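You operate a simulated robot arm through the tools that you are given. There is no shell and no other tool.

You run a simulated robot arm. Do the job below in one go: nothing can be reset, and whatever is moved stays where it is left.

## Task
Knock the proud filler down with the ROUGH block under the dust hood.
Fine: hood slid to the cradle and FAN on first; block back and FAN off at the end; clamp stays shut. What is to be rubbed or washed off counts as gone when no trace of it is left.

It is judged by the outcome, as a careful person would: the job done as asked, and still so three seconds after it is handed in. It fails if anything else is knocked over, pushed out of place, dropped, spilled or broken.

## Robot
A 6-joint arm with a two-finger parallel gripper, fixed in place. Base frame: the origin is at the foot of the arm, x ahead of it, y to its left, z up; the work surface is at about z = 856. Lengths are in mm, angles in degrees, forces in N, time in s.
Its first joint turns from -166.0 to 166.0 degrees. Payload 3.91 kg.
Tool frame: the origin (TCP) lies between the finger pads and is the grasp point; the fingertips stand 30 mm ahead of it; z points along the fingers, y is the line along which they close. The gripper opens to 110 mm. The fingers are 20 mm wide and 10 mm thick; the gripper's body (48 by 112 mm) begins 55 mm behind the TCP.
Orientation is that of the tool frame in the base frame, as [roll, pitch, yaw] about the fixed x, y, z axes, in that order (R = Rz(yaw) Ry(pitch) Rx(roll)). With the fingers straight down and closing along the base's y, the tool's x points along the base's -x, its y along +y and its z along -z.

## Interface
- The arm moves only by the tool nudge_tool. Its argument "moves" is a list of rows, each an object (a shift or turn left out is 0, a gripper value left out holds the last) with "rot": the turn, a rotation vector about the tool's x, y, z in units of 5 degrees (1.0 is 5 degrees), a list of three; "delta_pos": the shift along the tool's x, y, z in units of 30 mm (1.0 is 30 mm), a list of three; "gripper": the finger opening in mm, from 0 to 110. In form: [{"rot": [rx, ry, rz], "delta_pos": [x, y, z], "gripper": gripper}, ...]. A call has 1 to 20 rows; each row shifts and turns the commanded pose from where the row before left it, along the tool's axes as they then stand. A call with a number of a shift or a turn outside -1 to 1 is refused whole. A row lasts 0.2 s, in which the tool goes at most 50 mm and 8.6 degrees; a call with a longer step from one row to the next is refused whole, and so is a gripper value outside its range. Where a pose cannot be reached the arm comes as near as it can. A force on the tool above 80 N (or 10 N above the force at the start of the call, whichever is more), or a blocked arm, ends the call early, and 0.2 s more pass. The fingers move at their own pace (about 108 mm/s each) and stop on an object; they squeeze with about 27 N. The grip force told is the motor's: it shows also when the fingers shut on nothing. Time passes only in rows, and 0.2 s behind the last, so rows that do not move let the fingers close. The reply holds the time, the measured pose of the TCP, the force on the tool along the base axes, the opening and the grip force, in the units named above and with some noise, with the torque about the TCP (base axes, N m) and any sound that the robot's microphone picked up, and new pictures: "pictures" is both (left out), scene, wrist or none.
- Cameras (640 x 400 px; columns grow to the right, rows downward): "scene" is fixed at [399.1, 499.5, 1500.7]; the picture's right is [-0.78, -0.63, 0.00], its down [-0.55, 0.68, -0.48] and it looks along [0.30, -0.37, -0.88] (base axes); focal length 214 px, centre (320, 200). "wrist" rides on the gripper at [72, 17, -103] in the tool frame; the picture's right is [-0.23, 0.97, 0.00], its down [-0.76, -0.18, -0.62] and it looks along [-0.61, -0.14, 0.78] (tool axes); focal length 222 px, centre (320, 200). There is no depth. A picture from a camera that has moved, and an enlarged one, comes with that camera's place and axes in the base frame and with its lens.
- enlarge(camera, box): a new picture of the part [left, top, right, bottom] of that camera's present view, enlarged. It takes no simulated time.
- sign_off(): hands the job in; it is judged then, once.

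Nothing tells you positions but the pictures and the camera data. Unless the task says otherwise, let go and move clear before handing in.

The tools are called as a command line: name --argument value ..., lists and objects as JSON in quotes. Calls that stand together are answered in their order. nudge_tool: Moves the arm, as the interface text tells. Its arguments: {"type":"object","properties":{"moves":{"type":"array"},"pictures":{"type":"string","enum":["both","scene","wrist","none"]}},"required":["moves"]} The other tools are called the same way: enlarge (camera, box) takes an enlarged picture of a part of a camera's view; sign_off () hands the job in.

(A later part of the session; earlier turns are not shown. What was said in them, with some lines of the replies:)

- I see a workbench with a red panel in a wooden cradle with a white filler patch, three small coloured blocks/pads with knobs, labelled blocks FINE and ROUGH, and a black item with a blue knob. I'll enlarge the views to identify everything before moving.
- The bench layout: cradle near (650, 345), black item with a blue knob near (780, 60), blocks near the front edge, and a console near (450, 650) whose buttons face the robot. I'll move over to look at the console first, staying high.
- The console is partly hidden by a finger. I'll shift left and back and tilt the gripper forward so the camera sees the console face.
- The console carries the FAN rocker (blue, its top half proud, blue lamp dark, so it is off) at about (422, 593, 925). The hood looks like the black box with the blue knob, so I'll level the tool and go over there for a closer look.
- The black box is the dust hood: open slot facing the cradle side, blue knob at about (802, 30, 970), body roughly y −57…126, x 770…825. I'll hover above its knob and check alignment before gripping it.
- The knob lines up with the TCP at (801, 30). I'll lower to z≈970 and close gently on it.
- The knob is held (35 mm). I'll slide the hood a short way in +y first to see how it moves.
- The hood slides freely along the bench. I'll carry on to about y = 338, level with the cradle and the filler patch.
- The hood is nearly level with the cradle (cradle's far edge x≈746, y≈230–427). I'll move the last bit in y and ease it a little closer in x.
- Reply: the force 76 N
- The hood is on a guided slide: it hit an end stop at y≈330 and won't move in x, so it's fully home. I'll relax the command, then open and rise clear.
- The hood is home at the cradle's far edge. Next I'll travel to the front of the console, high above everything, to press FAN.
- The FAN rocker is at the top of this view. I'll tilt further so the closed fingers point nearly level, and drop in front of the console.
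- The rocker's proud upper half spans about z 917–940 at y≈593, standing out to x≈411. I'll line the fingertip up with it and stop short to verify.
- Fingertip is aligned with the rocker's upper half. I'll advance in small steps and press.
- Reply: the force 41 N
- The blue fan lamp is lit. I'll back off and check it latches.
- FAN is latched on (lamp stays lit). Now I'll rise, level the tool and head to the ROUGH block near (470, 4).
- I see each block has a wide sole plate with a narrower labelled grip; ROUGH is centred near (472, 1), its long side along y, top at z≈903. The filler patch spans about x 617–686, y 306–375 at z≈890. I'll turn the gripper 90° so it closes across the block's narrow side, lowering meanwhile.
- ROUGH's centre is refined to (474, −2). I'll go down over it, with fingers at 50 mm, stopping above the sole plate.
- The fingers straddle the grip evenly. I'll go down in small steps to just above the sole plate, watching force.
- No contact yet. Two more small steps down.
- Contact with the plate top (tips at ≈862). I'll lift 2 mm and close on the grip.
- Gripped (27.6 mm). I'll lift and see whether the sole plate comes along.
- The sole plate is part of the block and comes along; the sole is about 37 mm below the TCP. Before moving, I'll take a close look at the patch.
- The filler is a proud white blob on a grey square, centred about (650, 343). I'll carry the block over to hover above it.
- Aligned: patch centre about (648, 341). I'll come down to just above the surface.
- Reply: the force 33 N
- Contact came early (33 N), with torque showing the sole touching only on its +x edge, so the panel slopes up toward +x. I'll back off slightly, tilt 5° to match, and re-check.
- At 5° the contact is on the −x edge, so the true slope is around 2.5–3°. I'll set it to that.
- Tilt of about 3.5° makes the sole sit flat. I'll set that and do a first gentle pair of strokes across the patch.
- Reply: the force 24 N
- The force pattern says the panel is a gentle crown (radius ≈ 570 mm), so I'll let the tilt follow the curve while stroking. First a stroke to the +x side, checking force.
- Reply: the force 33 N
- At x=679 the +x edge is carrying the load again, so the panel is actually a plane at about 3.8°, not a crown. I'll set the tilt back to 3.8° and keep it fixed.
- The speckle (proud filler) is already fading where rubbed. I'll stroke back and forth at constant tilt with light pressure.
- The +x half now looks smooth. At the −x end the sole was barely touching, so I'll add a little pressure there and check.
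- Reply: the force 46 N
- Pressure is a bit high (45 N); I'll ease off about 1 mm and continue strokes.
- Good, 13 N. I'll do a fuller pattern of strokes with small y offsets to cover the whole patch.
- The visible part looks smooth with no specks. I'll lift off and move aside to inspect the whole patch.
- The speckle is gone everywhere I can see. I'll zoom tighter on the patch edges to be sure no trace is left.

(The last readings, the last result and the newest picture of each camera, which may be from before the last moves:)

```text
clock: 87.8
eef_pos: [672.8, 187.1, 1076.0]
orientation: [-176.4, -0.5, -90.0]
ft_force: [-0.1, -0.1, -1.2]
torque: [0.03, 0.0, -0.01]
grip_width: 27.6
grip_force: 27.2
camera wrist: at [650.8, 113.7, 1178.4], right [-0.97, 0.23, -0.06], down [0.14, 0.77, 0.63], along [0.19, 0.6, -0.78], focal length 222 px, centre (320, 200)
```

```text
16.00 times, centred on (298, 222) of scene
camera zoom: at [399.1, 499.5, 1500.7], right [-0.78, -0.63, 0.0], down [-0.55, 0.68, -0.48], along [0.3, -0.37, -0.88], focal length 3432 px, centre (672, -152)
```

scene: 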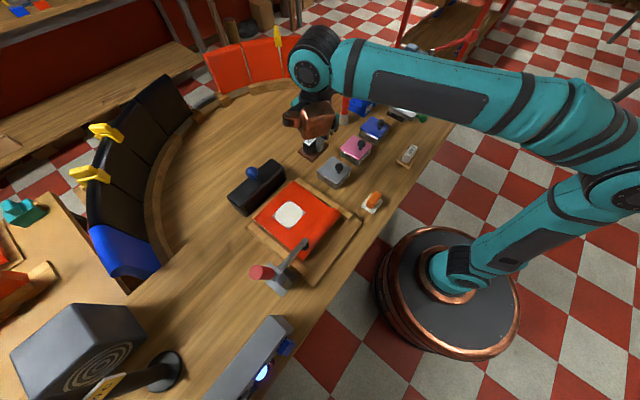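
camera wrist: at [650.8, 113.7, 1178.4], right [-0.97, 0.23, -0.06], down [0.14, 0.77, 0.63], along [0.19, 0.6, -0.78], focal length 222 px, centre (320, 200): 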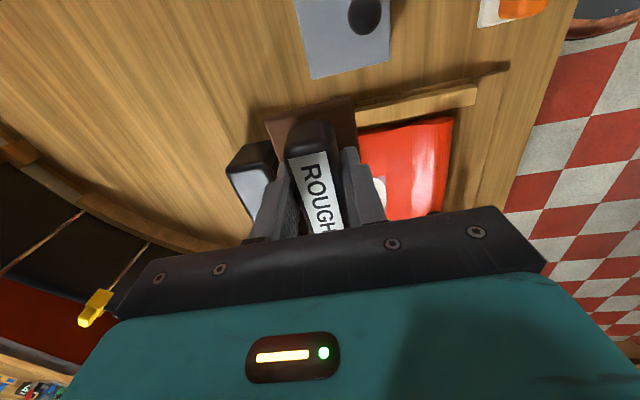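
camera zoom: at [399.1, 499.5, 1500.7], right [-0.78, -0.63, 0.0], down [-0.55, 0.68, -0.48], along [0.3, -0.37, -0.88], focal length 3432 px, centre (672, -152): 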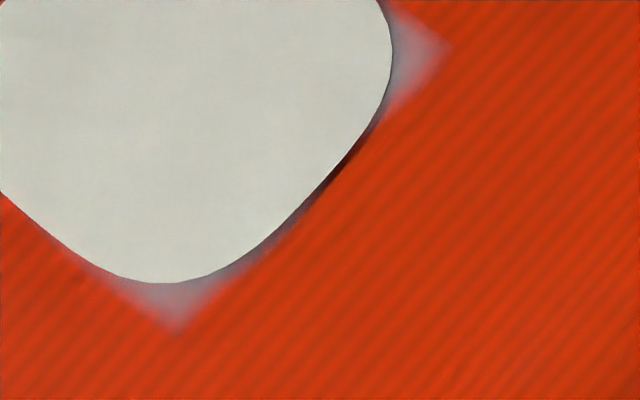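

enlarge --camera "scene" --box '[276, 202, 292, 212]'

enlarge --camera "scene" --box '[288, 204, 304, 214]'

enlarge --camera "scene" --box '[275, 212, 291, 222]'

enlarge --camera "scene" --box '[284, 218, 300, 228]'

```text
16.00 times, centred on (284, 207) of scene
camera zoom: at [399.1, 499.5, 1500.7], right [-0.78, -0.63, 0.0], down [-0.55, 0.68, -0.48], along [0.3, -0.37, -0.88], focal length 3432 px, centre (896, 88)
```

zoom: 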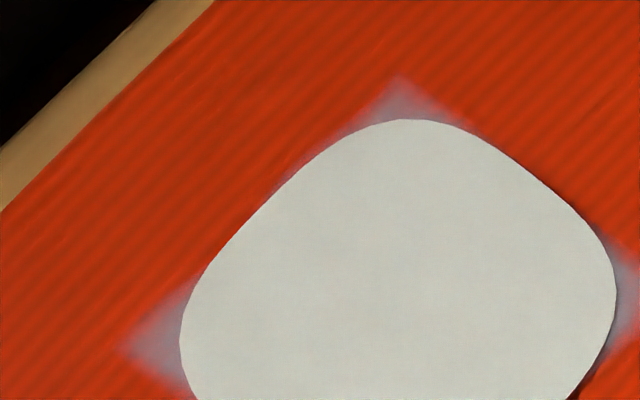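

```text
16.00 times, centred on (296, 209) of scene
camera zoom: at [399.1, 499.5, 1500.7], right [-0.78, -0.63, 0.0], down [-0.55, 0.68, -0.48], along [0.3, -0.37, -0.88], focal length 3432 px, centre (704, 56)
```

zoom: 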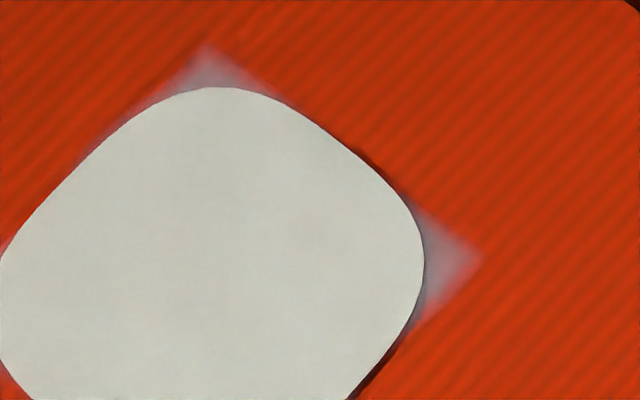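

```text
16.00 times, centred on (283, 217) of scene
camera zoom: at [399.1, 499.5, 1500.7], right [-0.78, -0.63, 0.0], down [-0.55, 0.68, -0.48], along [0.3, -0.37, -0.88], focal length 3432 px, centre (912, -72)
```

zoom: 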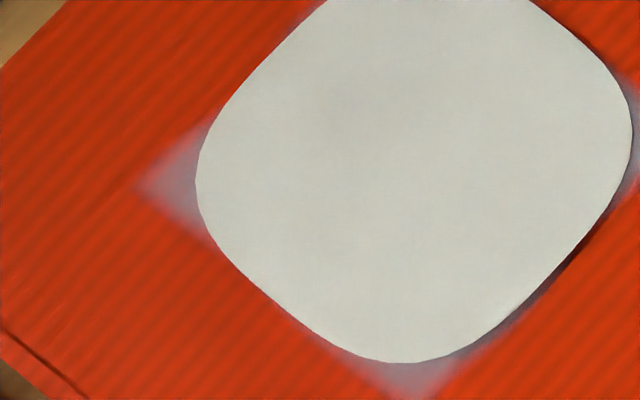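

```text
16.00 times, centred on (292, 223) of scene
camera zoom: at [399.1, 499.5, 1500.7], right [-0.78, -0.63, 0.0], down [-0.55, 0.68, -0.48], along [0.3, -0.37, -0.88], focal length 3432 px, centre (768, -168)
```

zoom: 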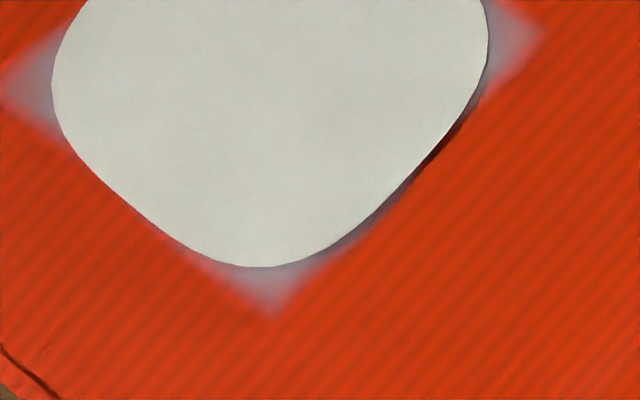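

The patch is uniformly smooth with no specks left, even at 16×. Now I'll level the tool and carry the block back over its home spot at (473.5, −1.5).

nudge_tool --moves '[{"rot": [-0.71, -0.1, 0]}, {"delta_pos": [0.898, 0.948, 0]}, {"delta_pos": [0.898, 0.948, 0]}, {"delta_pos": [0.898, 0.948, 0]}, {"delta_pos": [0.898, 0.948, 0]}, {"delta_pos": [0.898, 0.948, 0]}, {"delta_pos": [0.898, 0.948, 0]}, {"delta_pos": [0.898, 0.948, 0]}, {}]'

```text
clock: 89.8
eef_pos: [472.2, -1.6, 1077.1]
orientation: [-179.9, 0.0, -90.1]
ft_force: [0.5, -0.1, -1.3]
torque: [0.02, -0.02, 0.05]
grip_width: 27.9
grip_force: 26.9
camera wrist: at [456.2, -74.7, 1181.1], right [-0.97, 0.23, 0.0], down [0.18, 0.76, 0.62], along [0.14, 0.61, -0.78], focal length 222 px, centre (320, 200)
```

scene: 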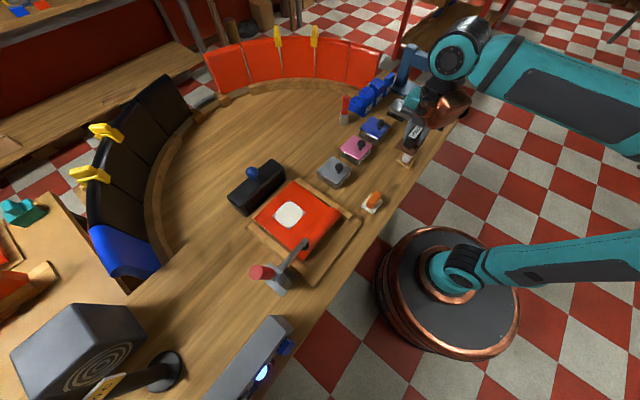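
wrist: 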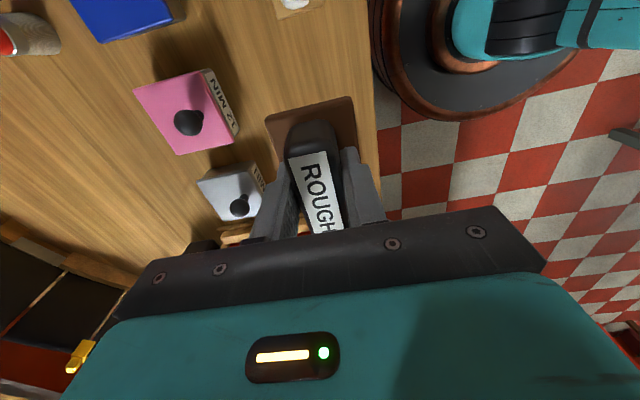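

nudge_tool --moves '[{"delta_pos": [0, 0, 0.95]}, {"delta_pos": [0, 0, 0.95]}, {"delta_pos": [0, 0, 0.95]}, {"delta_pos": [0, 0, 0.95]}, {"delta_pos": [0, 0, 0.95]}, {"delta_pos": [0, 0, 0.7]}, {"delta_pos": [0, 0, 0.2]}, {}]' --pictures "wrist"

```text
clock: 91.6
eef_pos: [472.5, -2.6, 907.6]
orientation: [-179.9, 0.1, -90.0]
ft_force: [0.5, 0.7, -0.7]
torque: [-0.01, 0.04, 0.01]
grip_width: 27.5
grip_force: 26.7
camera wrist: at [456.4, -76.5, 1010.1], right [-0.97, 0.23, 0.0], down [0.18, 0.76, 0.62], along [0.14, 0.61, -0.78], focal length 222 px, centre (320, 200)
```

wrist: 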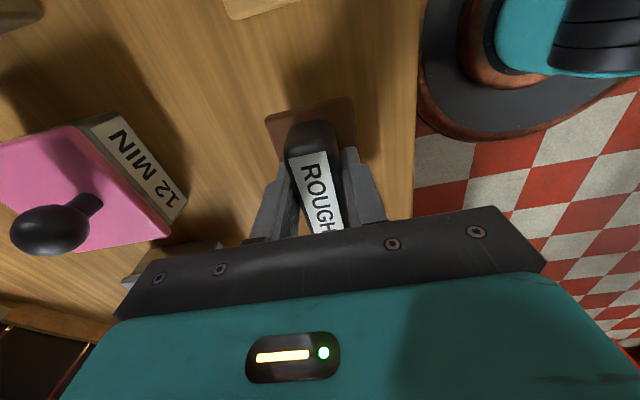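

nudge_tool --moves '[{"delta_pos": [-0.03, -0.03, 0.1]}, {"delta_pos": [0, 0, 0.1]}, {"delta_pos": [0, 0, 0.1]}, {"delta_pos": [0, 0, 0.1]}, {}]' --pictures "none"

```text
clock: 92.8
eef_pos: [475.4, -2.0, 895.3]
orientation: [-179.8, 0.0, -90.0]
ft_force: [0.5, 0.7, -1.0]
torque: [0.02, -0.03, -0.02]
grip_width: 27.3
grip_force: 26.7
```

nudge_tool --moves '[{"delta_pos": [0, 0, 0.04]}, {"delta_pos": [0, 0, 0.03]}, {}]' --pictures "none"

```text
clock: 93.6
eef_pos: [473.5, -3.0, 892.7]
orientation: [-179.9, 0.0, -90.0]
ft_force: [0.3, 0.2, -1.0]
torque: [0.02, -0.02, -0.02]
grip_width: 27.7
grip_force: 27.0
```

nudge_tool --moves '[{"delta_pos": [-0.03, 0, 0.03]}, {}]' --pictures "none"

```text
clock: 94.2
eef_pos: [473.2, -1.9, 891.8]
orientation: [-179.9, 0.0, -90.0]
ft_force: [1.8, -1.1, 3.2]
torque: [0.13, 0.08, -0.01]
grip_width: 27.7
grip_force: 27.6
```

The block is down (4 N contact). I'll open the fingers and rise straight up.

nudge_tool --moves '[{"gripper": 42}, {"gripper": 42}, {"delta_pos": [0, 0, -0.2]}, {"delta_pos": [0, 0, -0.5]}, {"delta_pos": [0, 0, -1]}, {"delta_pos": [0, 0, -1]}, {"delta_pos": [0, 0, -1]}, {"delta_pos": [0, 0, -1]}, {"delta_pos": [0, 0, -1]}, {}]'

enlarge --camera "scene" --box '[360, 135, 430, 215]'

enlarge --camera "wrist" --box '[250, 60, 400, 200]'

```text
clock: 96.4
eef_pos: [471.6, 1.8, 1062.1]
orientation: [-179.9, 0.0, -89.9]
ft_force: [-0.3, 1.0, 0.5]
torque: [-0.01, 0.0, -0.01]
grip_width: 42.1
grip_force: 0.0
camera wrist: at [454.9, -72.0, 1164.4], right [-0.97, 0.23, 0.0], down [0.18, 0.76, 0.62], along [0.14, 0.61, -0.78], focal length 222 px, centre (320, 200)
```

scene: 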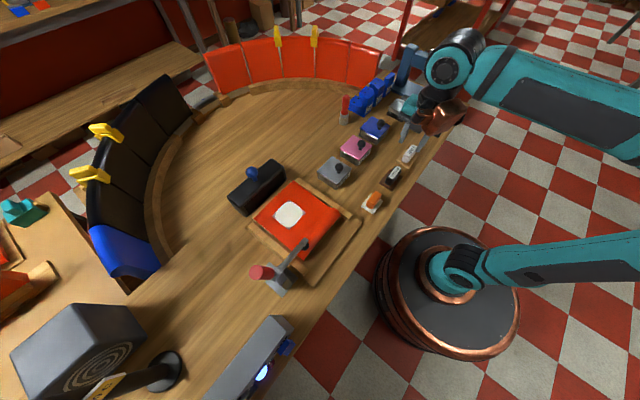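
wrist: 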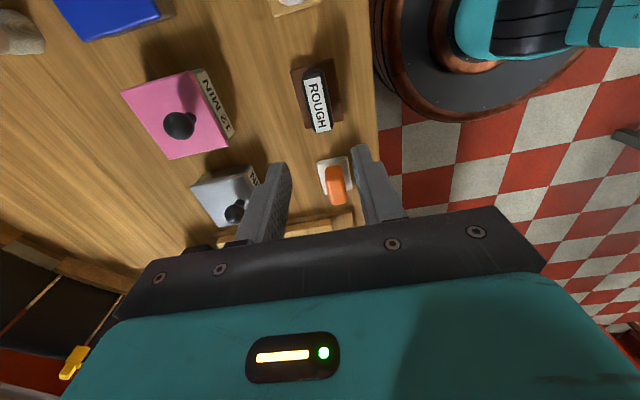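

```text
5.00 times, centred on (395, 175) of scene
camera zoom: at [399.1, 499.5, 1500.7], right [-0.78, -0.63, 0.0], down [-0.55, 0.68, -0.48], along [0.3, -0.37, -0.88], focal length 1072 px, centre (-55, 325)
```

zoom: 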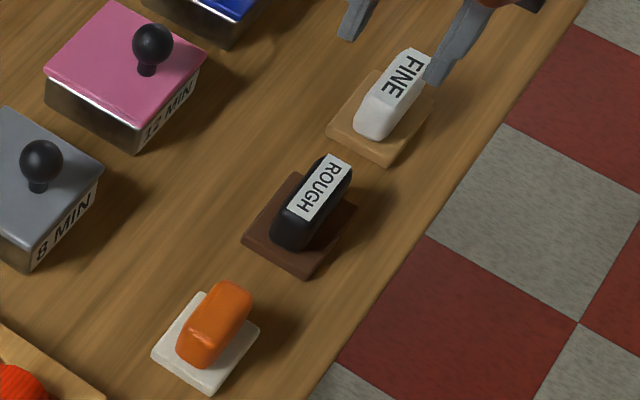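

```text
2.86 times, centred on (325, 130) of wrist
camera zoom: at [454.9, -72.0, 1164.4], right [-0.97, 0.23, 0.0], down [0.18, 0.76, 0.62], along [0.14, 0.61, -0.78], focal length 635 px, centre (306, 400)
```

zoom: 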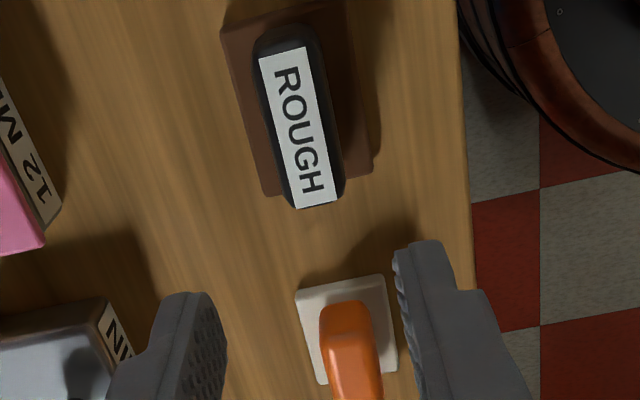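

ROUGH is back in place within about a millimetre. Now I'll retrace the route to the console to switch the FAN off.

nudge_tool --moves '[{"delta_pos": [0, 0, -0.6], "gripper": 0}, {"delta_pos": [0, 0.85, -0.6]}, {"delta_pos": [0, 0.85, -0.6]}, {"delta_pos": [0, 0.85, -0.6]}, {"delta_pos": [0, 0.85, -0.6]}, {"delta_pos": [0, 0.85, 0]}, {"rot": [0, 0, 1]}, {"rot": [0, 0, 1]}, {"rot": [0, 0, 1]}, {"rot": [0, 0, 1]}, {"rot": [0, 0, 1]}, {"rot": [0, 0, 1]}, {"rot": [0, 0, 1]}, {"rot": [0, 0, 1]}, {"rot": [0, 0, 1]}, {"rot": [0, 0, 1]}, {"rot": [0, 0, 1]}, {"rot": [0, 0, 1]}, {"rot": [0, 0, 1]}, {"rot": [0, 0, 1]}]' --pictures "none"

nudge_tool --moves '[{"rot": [0, 0, 1]}, {"rot": [0, 0, 1]}, {"rot": [0, 0, 1]}, {"rot": [0, 0, 1]}]' --pictures "none"

nudge_tool --moves '[{"delta_pos": [0.09, 1, 0]}, {"delta_pos": [0.09, 1, 0]}, {"delta_pos": [0.09, 1, 0]}, {"delta_pos": [0.09, 1, 0]}, {"delta_pos": [0.09, 1, 0]}, {"delta_pos": [0.09, 1, 0]}, {"delta_pos": [0.09, 1, 0]}, {"delta_pos": [0.09, 1, 0]}, {"delta_pos": [0.09, 1, 0]}, {"delta_pos": [0.09, 1, 0]}, {"delta_pos": [0.09, 1, 0]}, {"delta_pos": [0.09, 1, 0]}, {"delta_pos": [0.09, 1, 0]}, {"delta_pos": [0.09, 1, 0]}, {"delta_pos": [0.09, 1, 0]}, {"delta_pos": [0.09, 1, 0]}, {"delta_pos": [0.09, 1, 0]}, {"delta_pos": [0.09, 1, 0]}, {"delta_pos": [0.09, 1, 0]}, {"delta_pos": [0.09, 0.7, 0]}]' --pictures "none"

```text
clock: 100.6
eef_pos: [346.2, -0.3, 1153.8]
orientation: [-179.8, 0.1, -160.0]
ft_force: [-0.1, 0.0, 0.1]
torque: [0.02, -0.01, -0.01]
grip_width: 0.0
grip_force: 26.5
```

```text
clock: 101.6
eef_pos: [346.7, -1.5, 1153.0]
orientation: [180.0, 0.1, -179.9]
ft_force: [0.5, -0.1, 0.5]
torque: [0.01, -0.01, 0.0]
grip_width: 0.0
grip_force: 26.8
```

```text
clock: 105.8
eef_pos: [293.3, 591.0, 1152.2]
orientation: [-180.0, 0.1, -180.0]
ft_force: [-0.6, -0.6, 0.2]
torque: [0.04, -0.02, -0.05]
grip_width: 0.0
grip_force: 27.4
```

nudge_tool --moves '[{"rot": [0, -1, 0]}, {"rot": [0, -1, 0]}, {"rot": [0, -1, 0]}, {"rot": [0, -1, 0]}, {"rot": [0, -1, 0]}, {"rot": [0, -1, 0]}, {"rot": [0, -1, 0]}, {"rot": [0, -1, 0]}, {"rot": [0, -1, 0]}, {"rot": [0, -1, 0]}, {"rot": [0, -1, 0]}, {"rot": [0, -1, 0]}, {"rot": [0, -1, 0]}, {"rot": [0, -1, 0]}, {"rot": [0, -1, 0]}, {"rot": [0, -1, 0]}]' --pictures "none"

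nudge_tool --moves '[{"delta_pos": [0.9, 0, 0.159]}, {"delta_pos": [0.9, 0, 0.159]}, {"delta_pos": [0.9, 0, 0.159]}, {"delta_pos": [0.9, 0, 0.159]}, {"delta_pos": [0.9, 0, 0.159]}, {"delta_pos": [0.9, 0, 0.159]}, {"delta_pos": [0.9, 0, 0.159]}, {"delta_pos": [0.9, 0, 0.159]}]'

enlarge --camera "scene" --box '[220, 300, 320, 400]'

enlarge --camera "wrist" --box '[270, 40, 430, 180]'

```text
clock: 109.2
eef_pos: [291.5, 589.4, 1152.9]
orientation: [-179.8, 80.2, -179.7]
ft_force: [0.2, -0.8, -0.2]
torque: [-0.01, -0.02, 0.04]
grip_width: 0.0
grip_force: 27.0
```

```text
clock: 111.0
eef_pos: [292.5, 589.8, 932.3]
orientation: [-179.8, 80.1, -179.9]
ft_force: [0.0, 0.2, 0.0]
torque: [-0.01, -0.04, 0.0]
grip_width: 0.0
grip_force: 27.0
camera wrist: at [178.6, 605.4, 878.1], right [0.04, 0.97, 0.22], down [-0.48, -0.18, 0.86], along [0.88, -0.14, 0.46], focal length 222 px, centre (320, 200)
```

scene: 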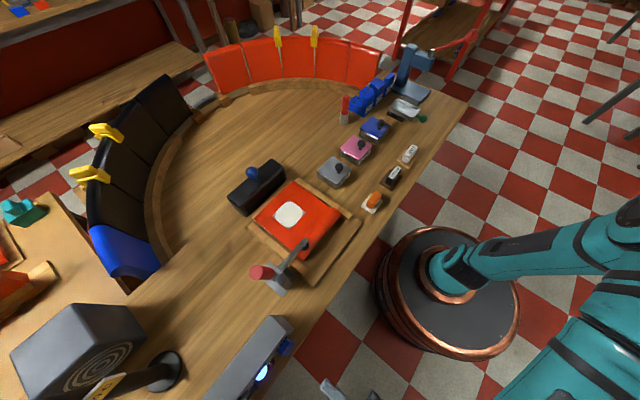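
wrist: 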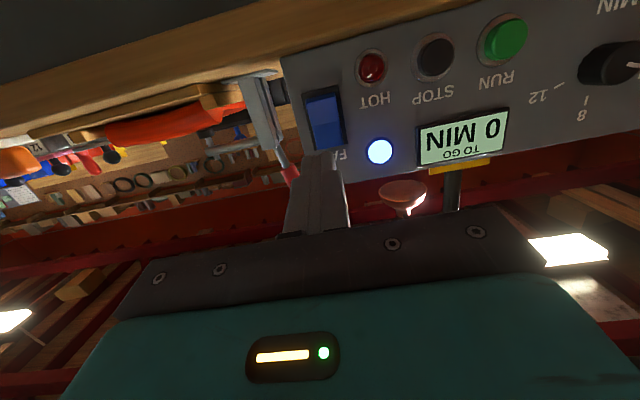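

```text
4.00 times, centred on (270, 350) of scene
camera zoom: at [399.1, 499.5, 1500.7], right [-0.78, -0.63, 0.0], down [-0.55, 0.68, -0.48], along [0.3, -0.37, -0.88], focal length 858 px, centre (520, -400)
```

zoom: 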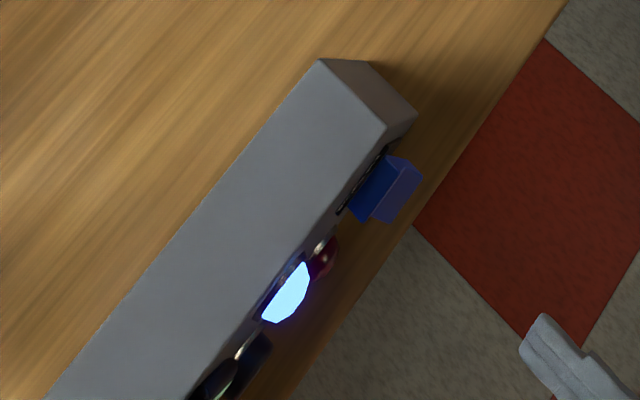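

```text
2.86 times, centred on (350, 110) of wrist
camera zoom: at [178.6, 605.4, 878.1], right [0.04, 0.97, 0.22], down [-0.48, -0.18, 0.86], along [0.88, -0.14, 0.46], focal length 635 px, centre (234, 457)
```

zoom: 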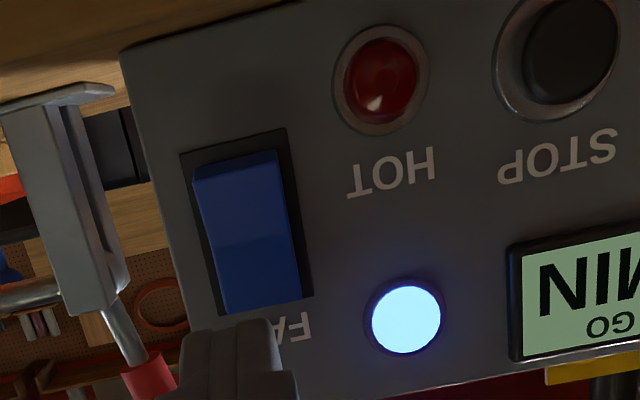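

The rocker's lower half (z≈892–917, y≈593) is now proud and the lamp is lit. I'll level the fingers fully, line up with the lower half and stop just short of it.

nudge_tool --moves '[{"rot": [0, -1, 0]}, {"rot": [0, -1, 0]}, {"delta_pos": [0.6, 0.05, 0]}, {"delta_pos": [0.58, 0.05, 0]}, {"delta_pos": [0, 0, 0.8]}, {"delta_pos": [0, 0, 0.8]}, {"delta_pos": [0, 0, 0.7]}, {}]'

enlarge --camera "wrist" --box '[250, 40, 430, 200]'

enlarge --camera "scene" --box '[230, 310, 340, 400]'

```text
clock: 112.8
eef_pos: [363.2, 591.5, 897.3]
orientation: [-44.3, 89.9, -44.2]
ft_force: [-0.6, 0.0, 0.2]
torque: [0.02, -0.02, -0.01]
grip_width: 0.1
grip_force: 27.4
camera wrist: at [260.4, 607.6, 824.2], right [0.0, 0.97, 0.23], down [-0.62, -0.18, 0.76], along [0.78, -0.14, 0.61], focal length 222 px, centre (320, 200)
```

scene: 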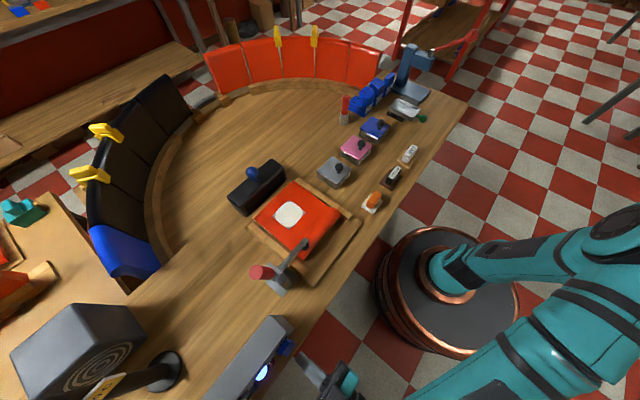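
wrist: 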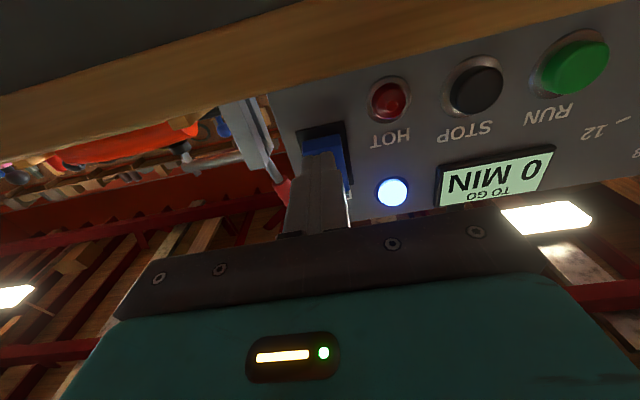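

```text
2.50 times, centred on (340, 120) of wrist
camera zoom: at [260.4, 607.6, 824.2], right [0.0, 0.97, 0.23], down [-0.62, -0.18, 0.76], along [0.78, -0.14, 0.61], focal length 555 px, centre (270, 400)
```

zoom: 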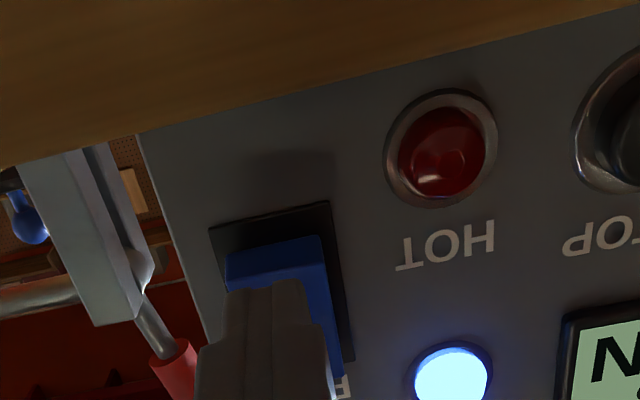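

```text
4.44 times, centred on (285, 355) of scene
camera zoom: at [399.1, 499.5, 1500.7], right [-0.78, -0.63, 0.0], down [-0.55, 0.68, -0.48], along [0.3, -0.37, -0.88], focal length 953 px, centre (476, -489)
```

zoom: 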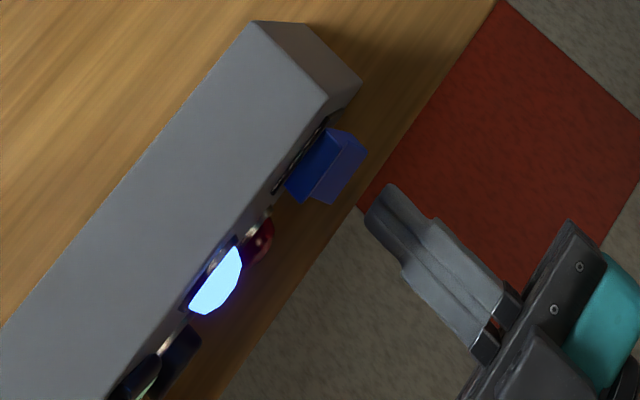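

Aligned with the lower half. Pressing in small steps.

nudge_tool --moves '[{"delta_pos": [0, 0, 0.233]}, {"delta_pos": [0, 0, 0.233]}, {"delta_pos": [0, 0, 0.133]}, {"delta_pos": [0, 0, 0.133]}, {"delta_pos": [0, 0, 0.133]}]'

```text
clock: 114.0
eef_pos: [389.1, 593.1, 898.2]
orientation: [-32.2, 89.9, -32.1]
ft_force: [0.0, -1.3, 0.6]
torque: [0.02, -0.02, 0.0]
grip_width: 0.1
grip_force: 26.9
camera wrist: at [285.5, 609.0, 825.0], right [0.0, 0.97, 0.23], down [-0.62, -0.18, 0.76], along [0.78, -0.14, 0.61], focal length 222 px, centre (320, 200)
```

scene: 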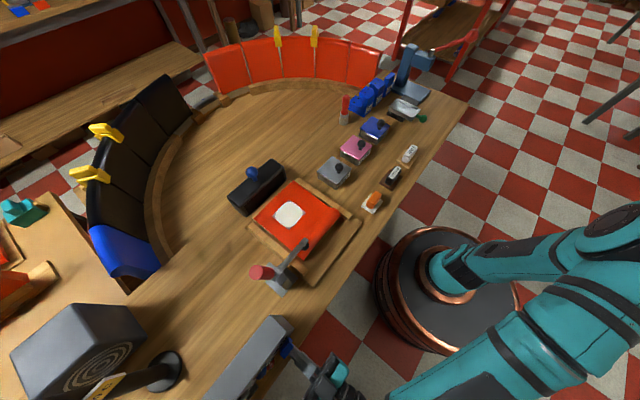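
wrist: 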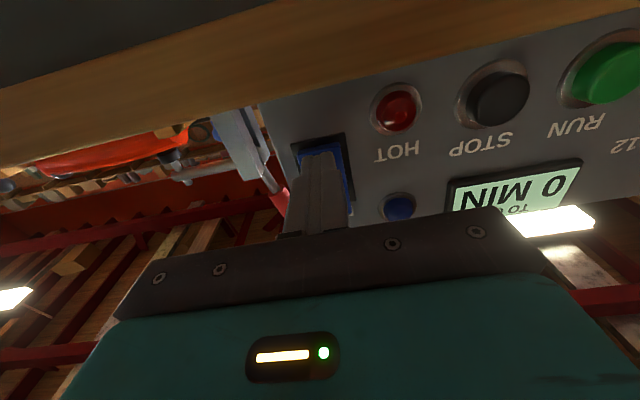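

The lamp went out. I'll back away and confirm the switch stays off.

nudge_tool --moves '[{"delta_pos": [0, 0, -0.3]}, {"delta_pos": [0, 0, -1]}, {"delta_pos": [0, 0, -1]}, {"delta_pos": [0, 0, -1]}, {"delta_pos": [-1, 0, 0]}, {"delta_pos": [-1, 0, 0]}, {"delta_pos": [-1, 0, 0]}]'

enlarge --camera "scene" --box '[220, 300, 320, 400]'

enlarge --camera "wrist" --box '[250, 0, 450, 180]'

```text
clock: 115.6
eef_pos: [284.7, 595.0, 985.8]
orientation: [-51.4, 89.9, -51.4]
ft_force: [-0.5, 0.8, 0.1]
torque: [-0.01, 0.02, -0.03]
grip_width: 0.0
grip_force: 27.0
camera wrist: at [183.2, 610.7, 913.2], right [0.0, 0.97, 0.23], down [-0.62, -0.18, 0.76], along [0.78, -0.14, 0.61], focal length 222 px, centre (320, 200)
```

scene: 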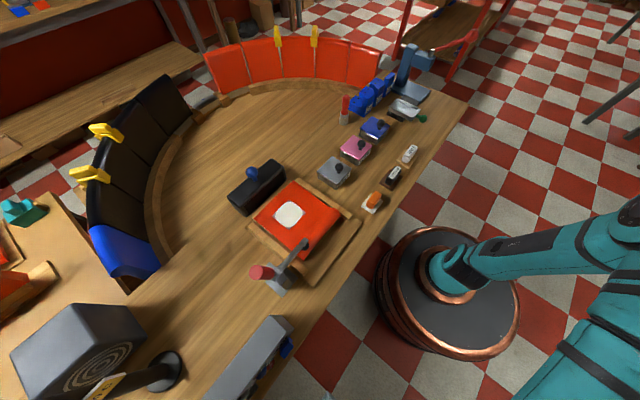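
wrist: 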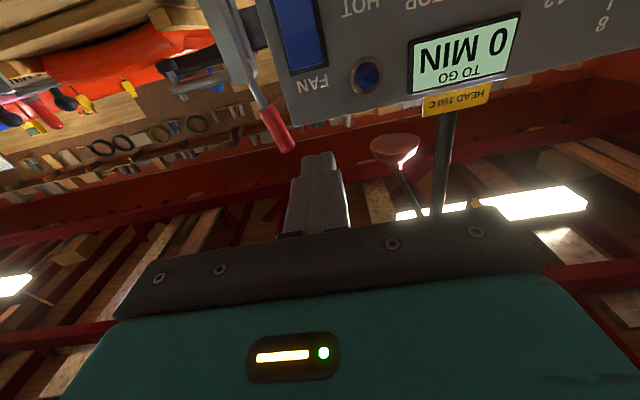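

```text
4.00 times, centred on (270, 350) of scene
camera zoom: at [399.1, 499.5, 1500.7], right [-0.78, -0.63, 0.0], down [-0.55, 0.68, -0.48], along [0.3, -0.37, -0.88], focal length 858 px, centre (520, -400)
```

zoom: 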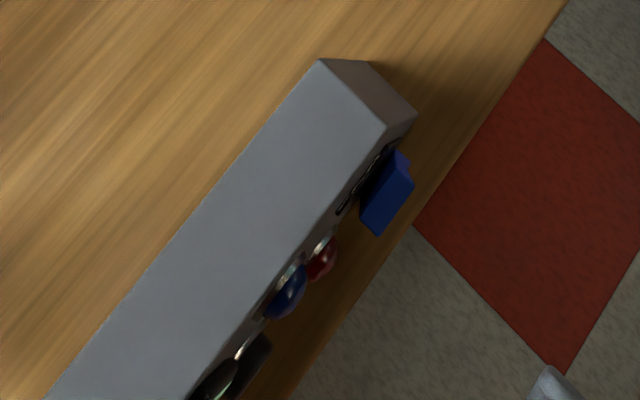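

```text
2.22 times, centred on (350, 90) of wrist
camera zoom: at [183.2, 610.7, 913.2], right [0.0, 0.97, 0.23], down [-0.62, -0.18, 0.76], along [0.78, -0.14, 0.61], focal length 494 px, centre (253, 444)
```

zoom: 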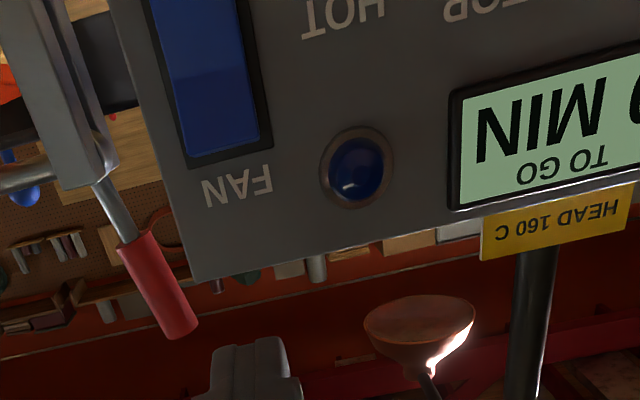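

FAN is off and back to its starting shape. A final check of cradle, clamp, hood and blocks before handing in.

enlarge --camera "scene" --box '[220, 150, 400, 300]'

enlarge --camera "scene" --box '[265, 195, 315, 235]'

enlarge --camera "scene" --box '[280, 60, 460, 200]'

```text
2.67 times, centred on (310, 225) of scene
camera zoom: at [399.1, 499.5, 1500.7], right [-0.78, -0.63, 0.0], down [-0.55, 0.68, -0.48], along [0.3, -0.37, -0.88], focal length 572 px, centre (347, 133)
```

zoom: 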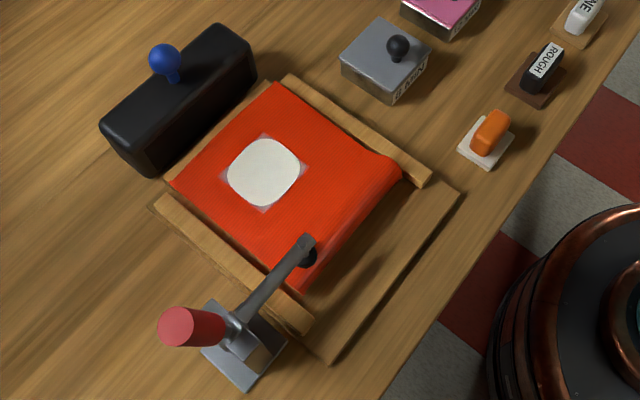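

```text
10.00 times, centred on (290, 215) of scene
camera zoom: at [399.1, 499.5, 1500.7], right [-0.78, -0.63, 0.0], down [-0.55, 0.68, -0.48], along [0.3, -0.37, -0.88], focal length 2145 px, centre (620, 50)
```

zoom: 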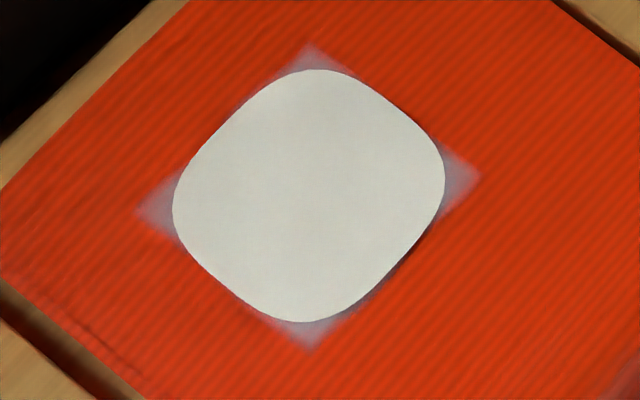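

```text
2.86 times, centred on (370, 130) of scene
camera zoom: at [399.1, 499.5, 1500.7], right [-0.78, -0.63, 0.0], down [-0.55, 0.68, -0.48], along [0.3, -0.37, -0.88], focal length 613 px, centre (177, 400)
```

zoom: 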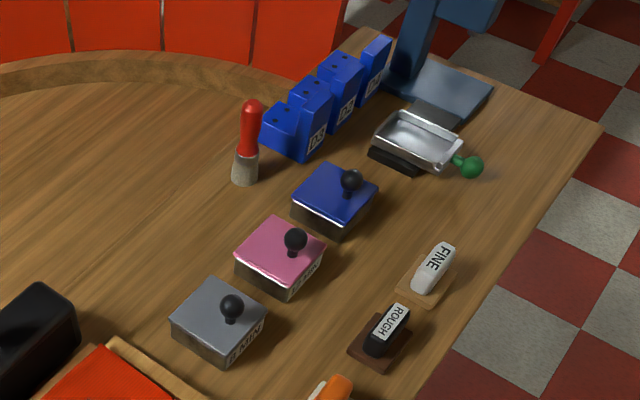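

The filler patch is smooth with no specks, and the hood is at the cradle. The clamp is shut, ROUGH is back on its spot, FAN is off, and nothing else has moved. The arm is clear, so I'm handing in.

sign_off

```text
The job is handed in.
```

The proud filler is knocked down and I've handed the job in. At the closest zoom I could get, the patch is smooth, with no specks left on it or around its edge.

- **Hood:** it slid along to the cradle and stopped against its end stop. I left it there, since you didn't ask for it back.
- **FAN:** it was on before any rubbing and is off again now; its lamp is dark.
- **ROUGH block:** it is back on its spot, within about a millimetre of where it started.
- **Clamp and the rest:** the clamp stayed shut, and nothing else on the bench looks moved.

For one stroke near the patch's near edge, the pressure rose to about 45 N before I eased it off. I see no scuffing on the red panel from it.
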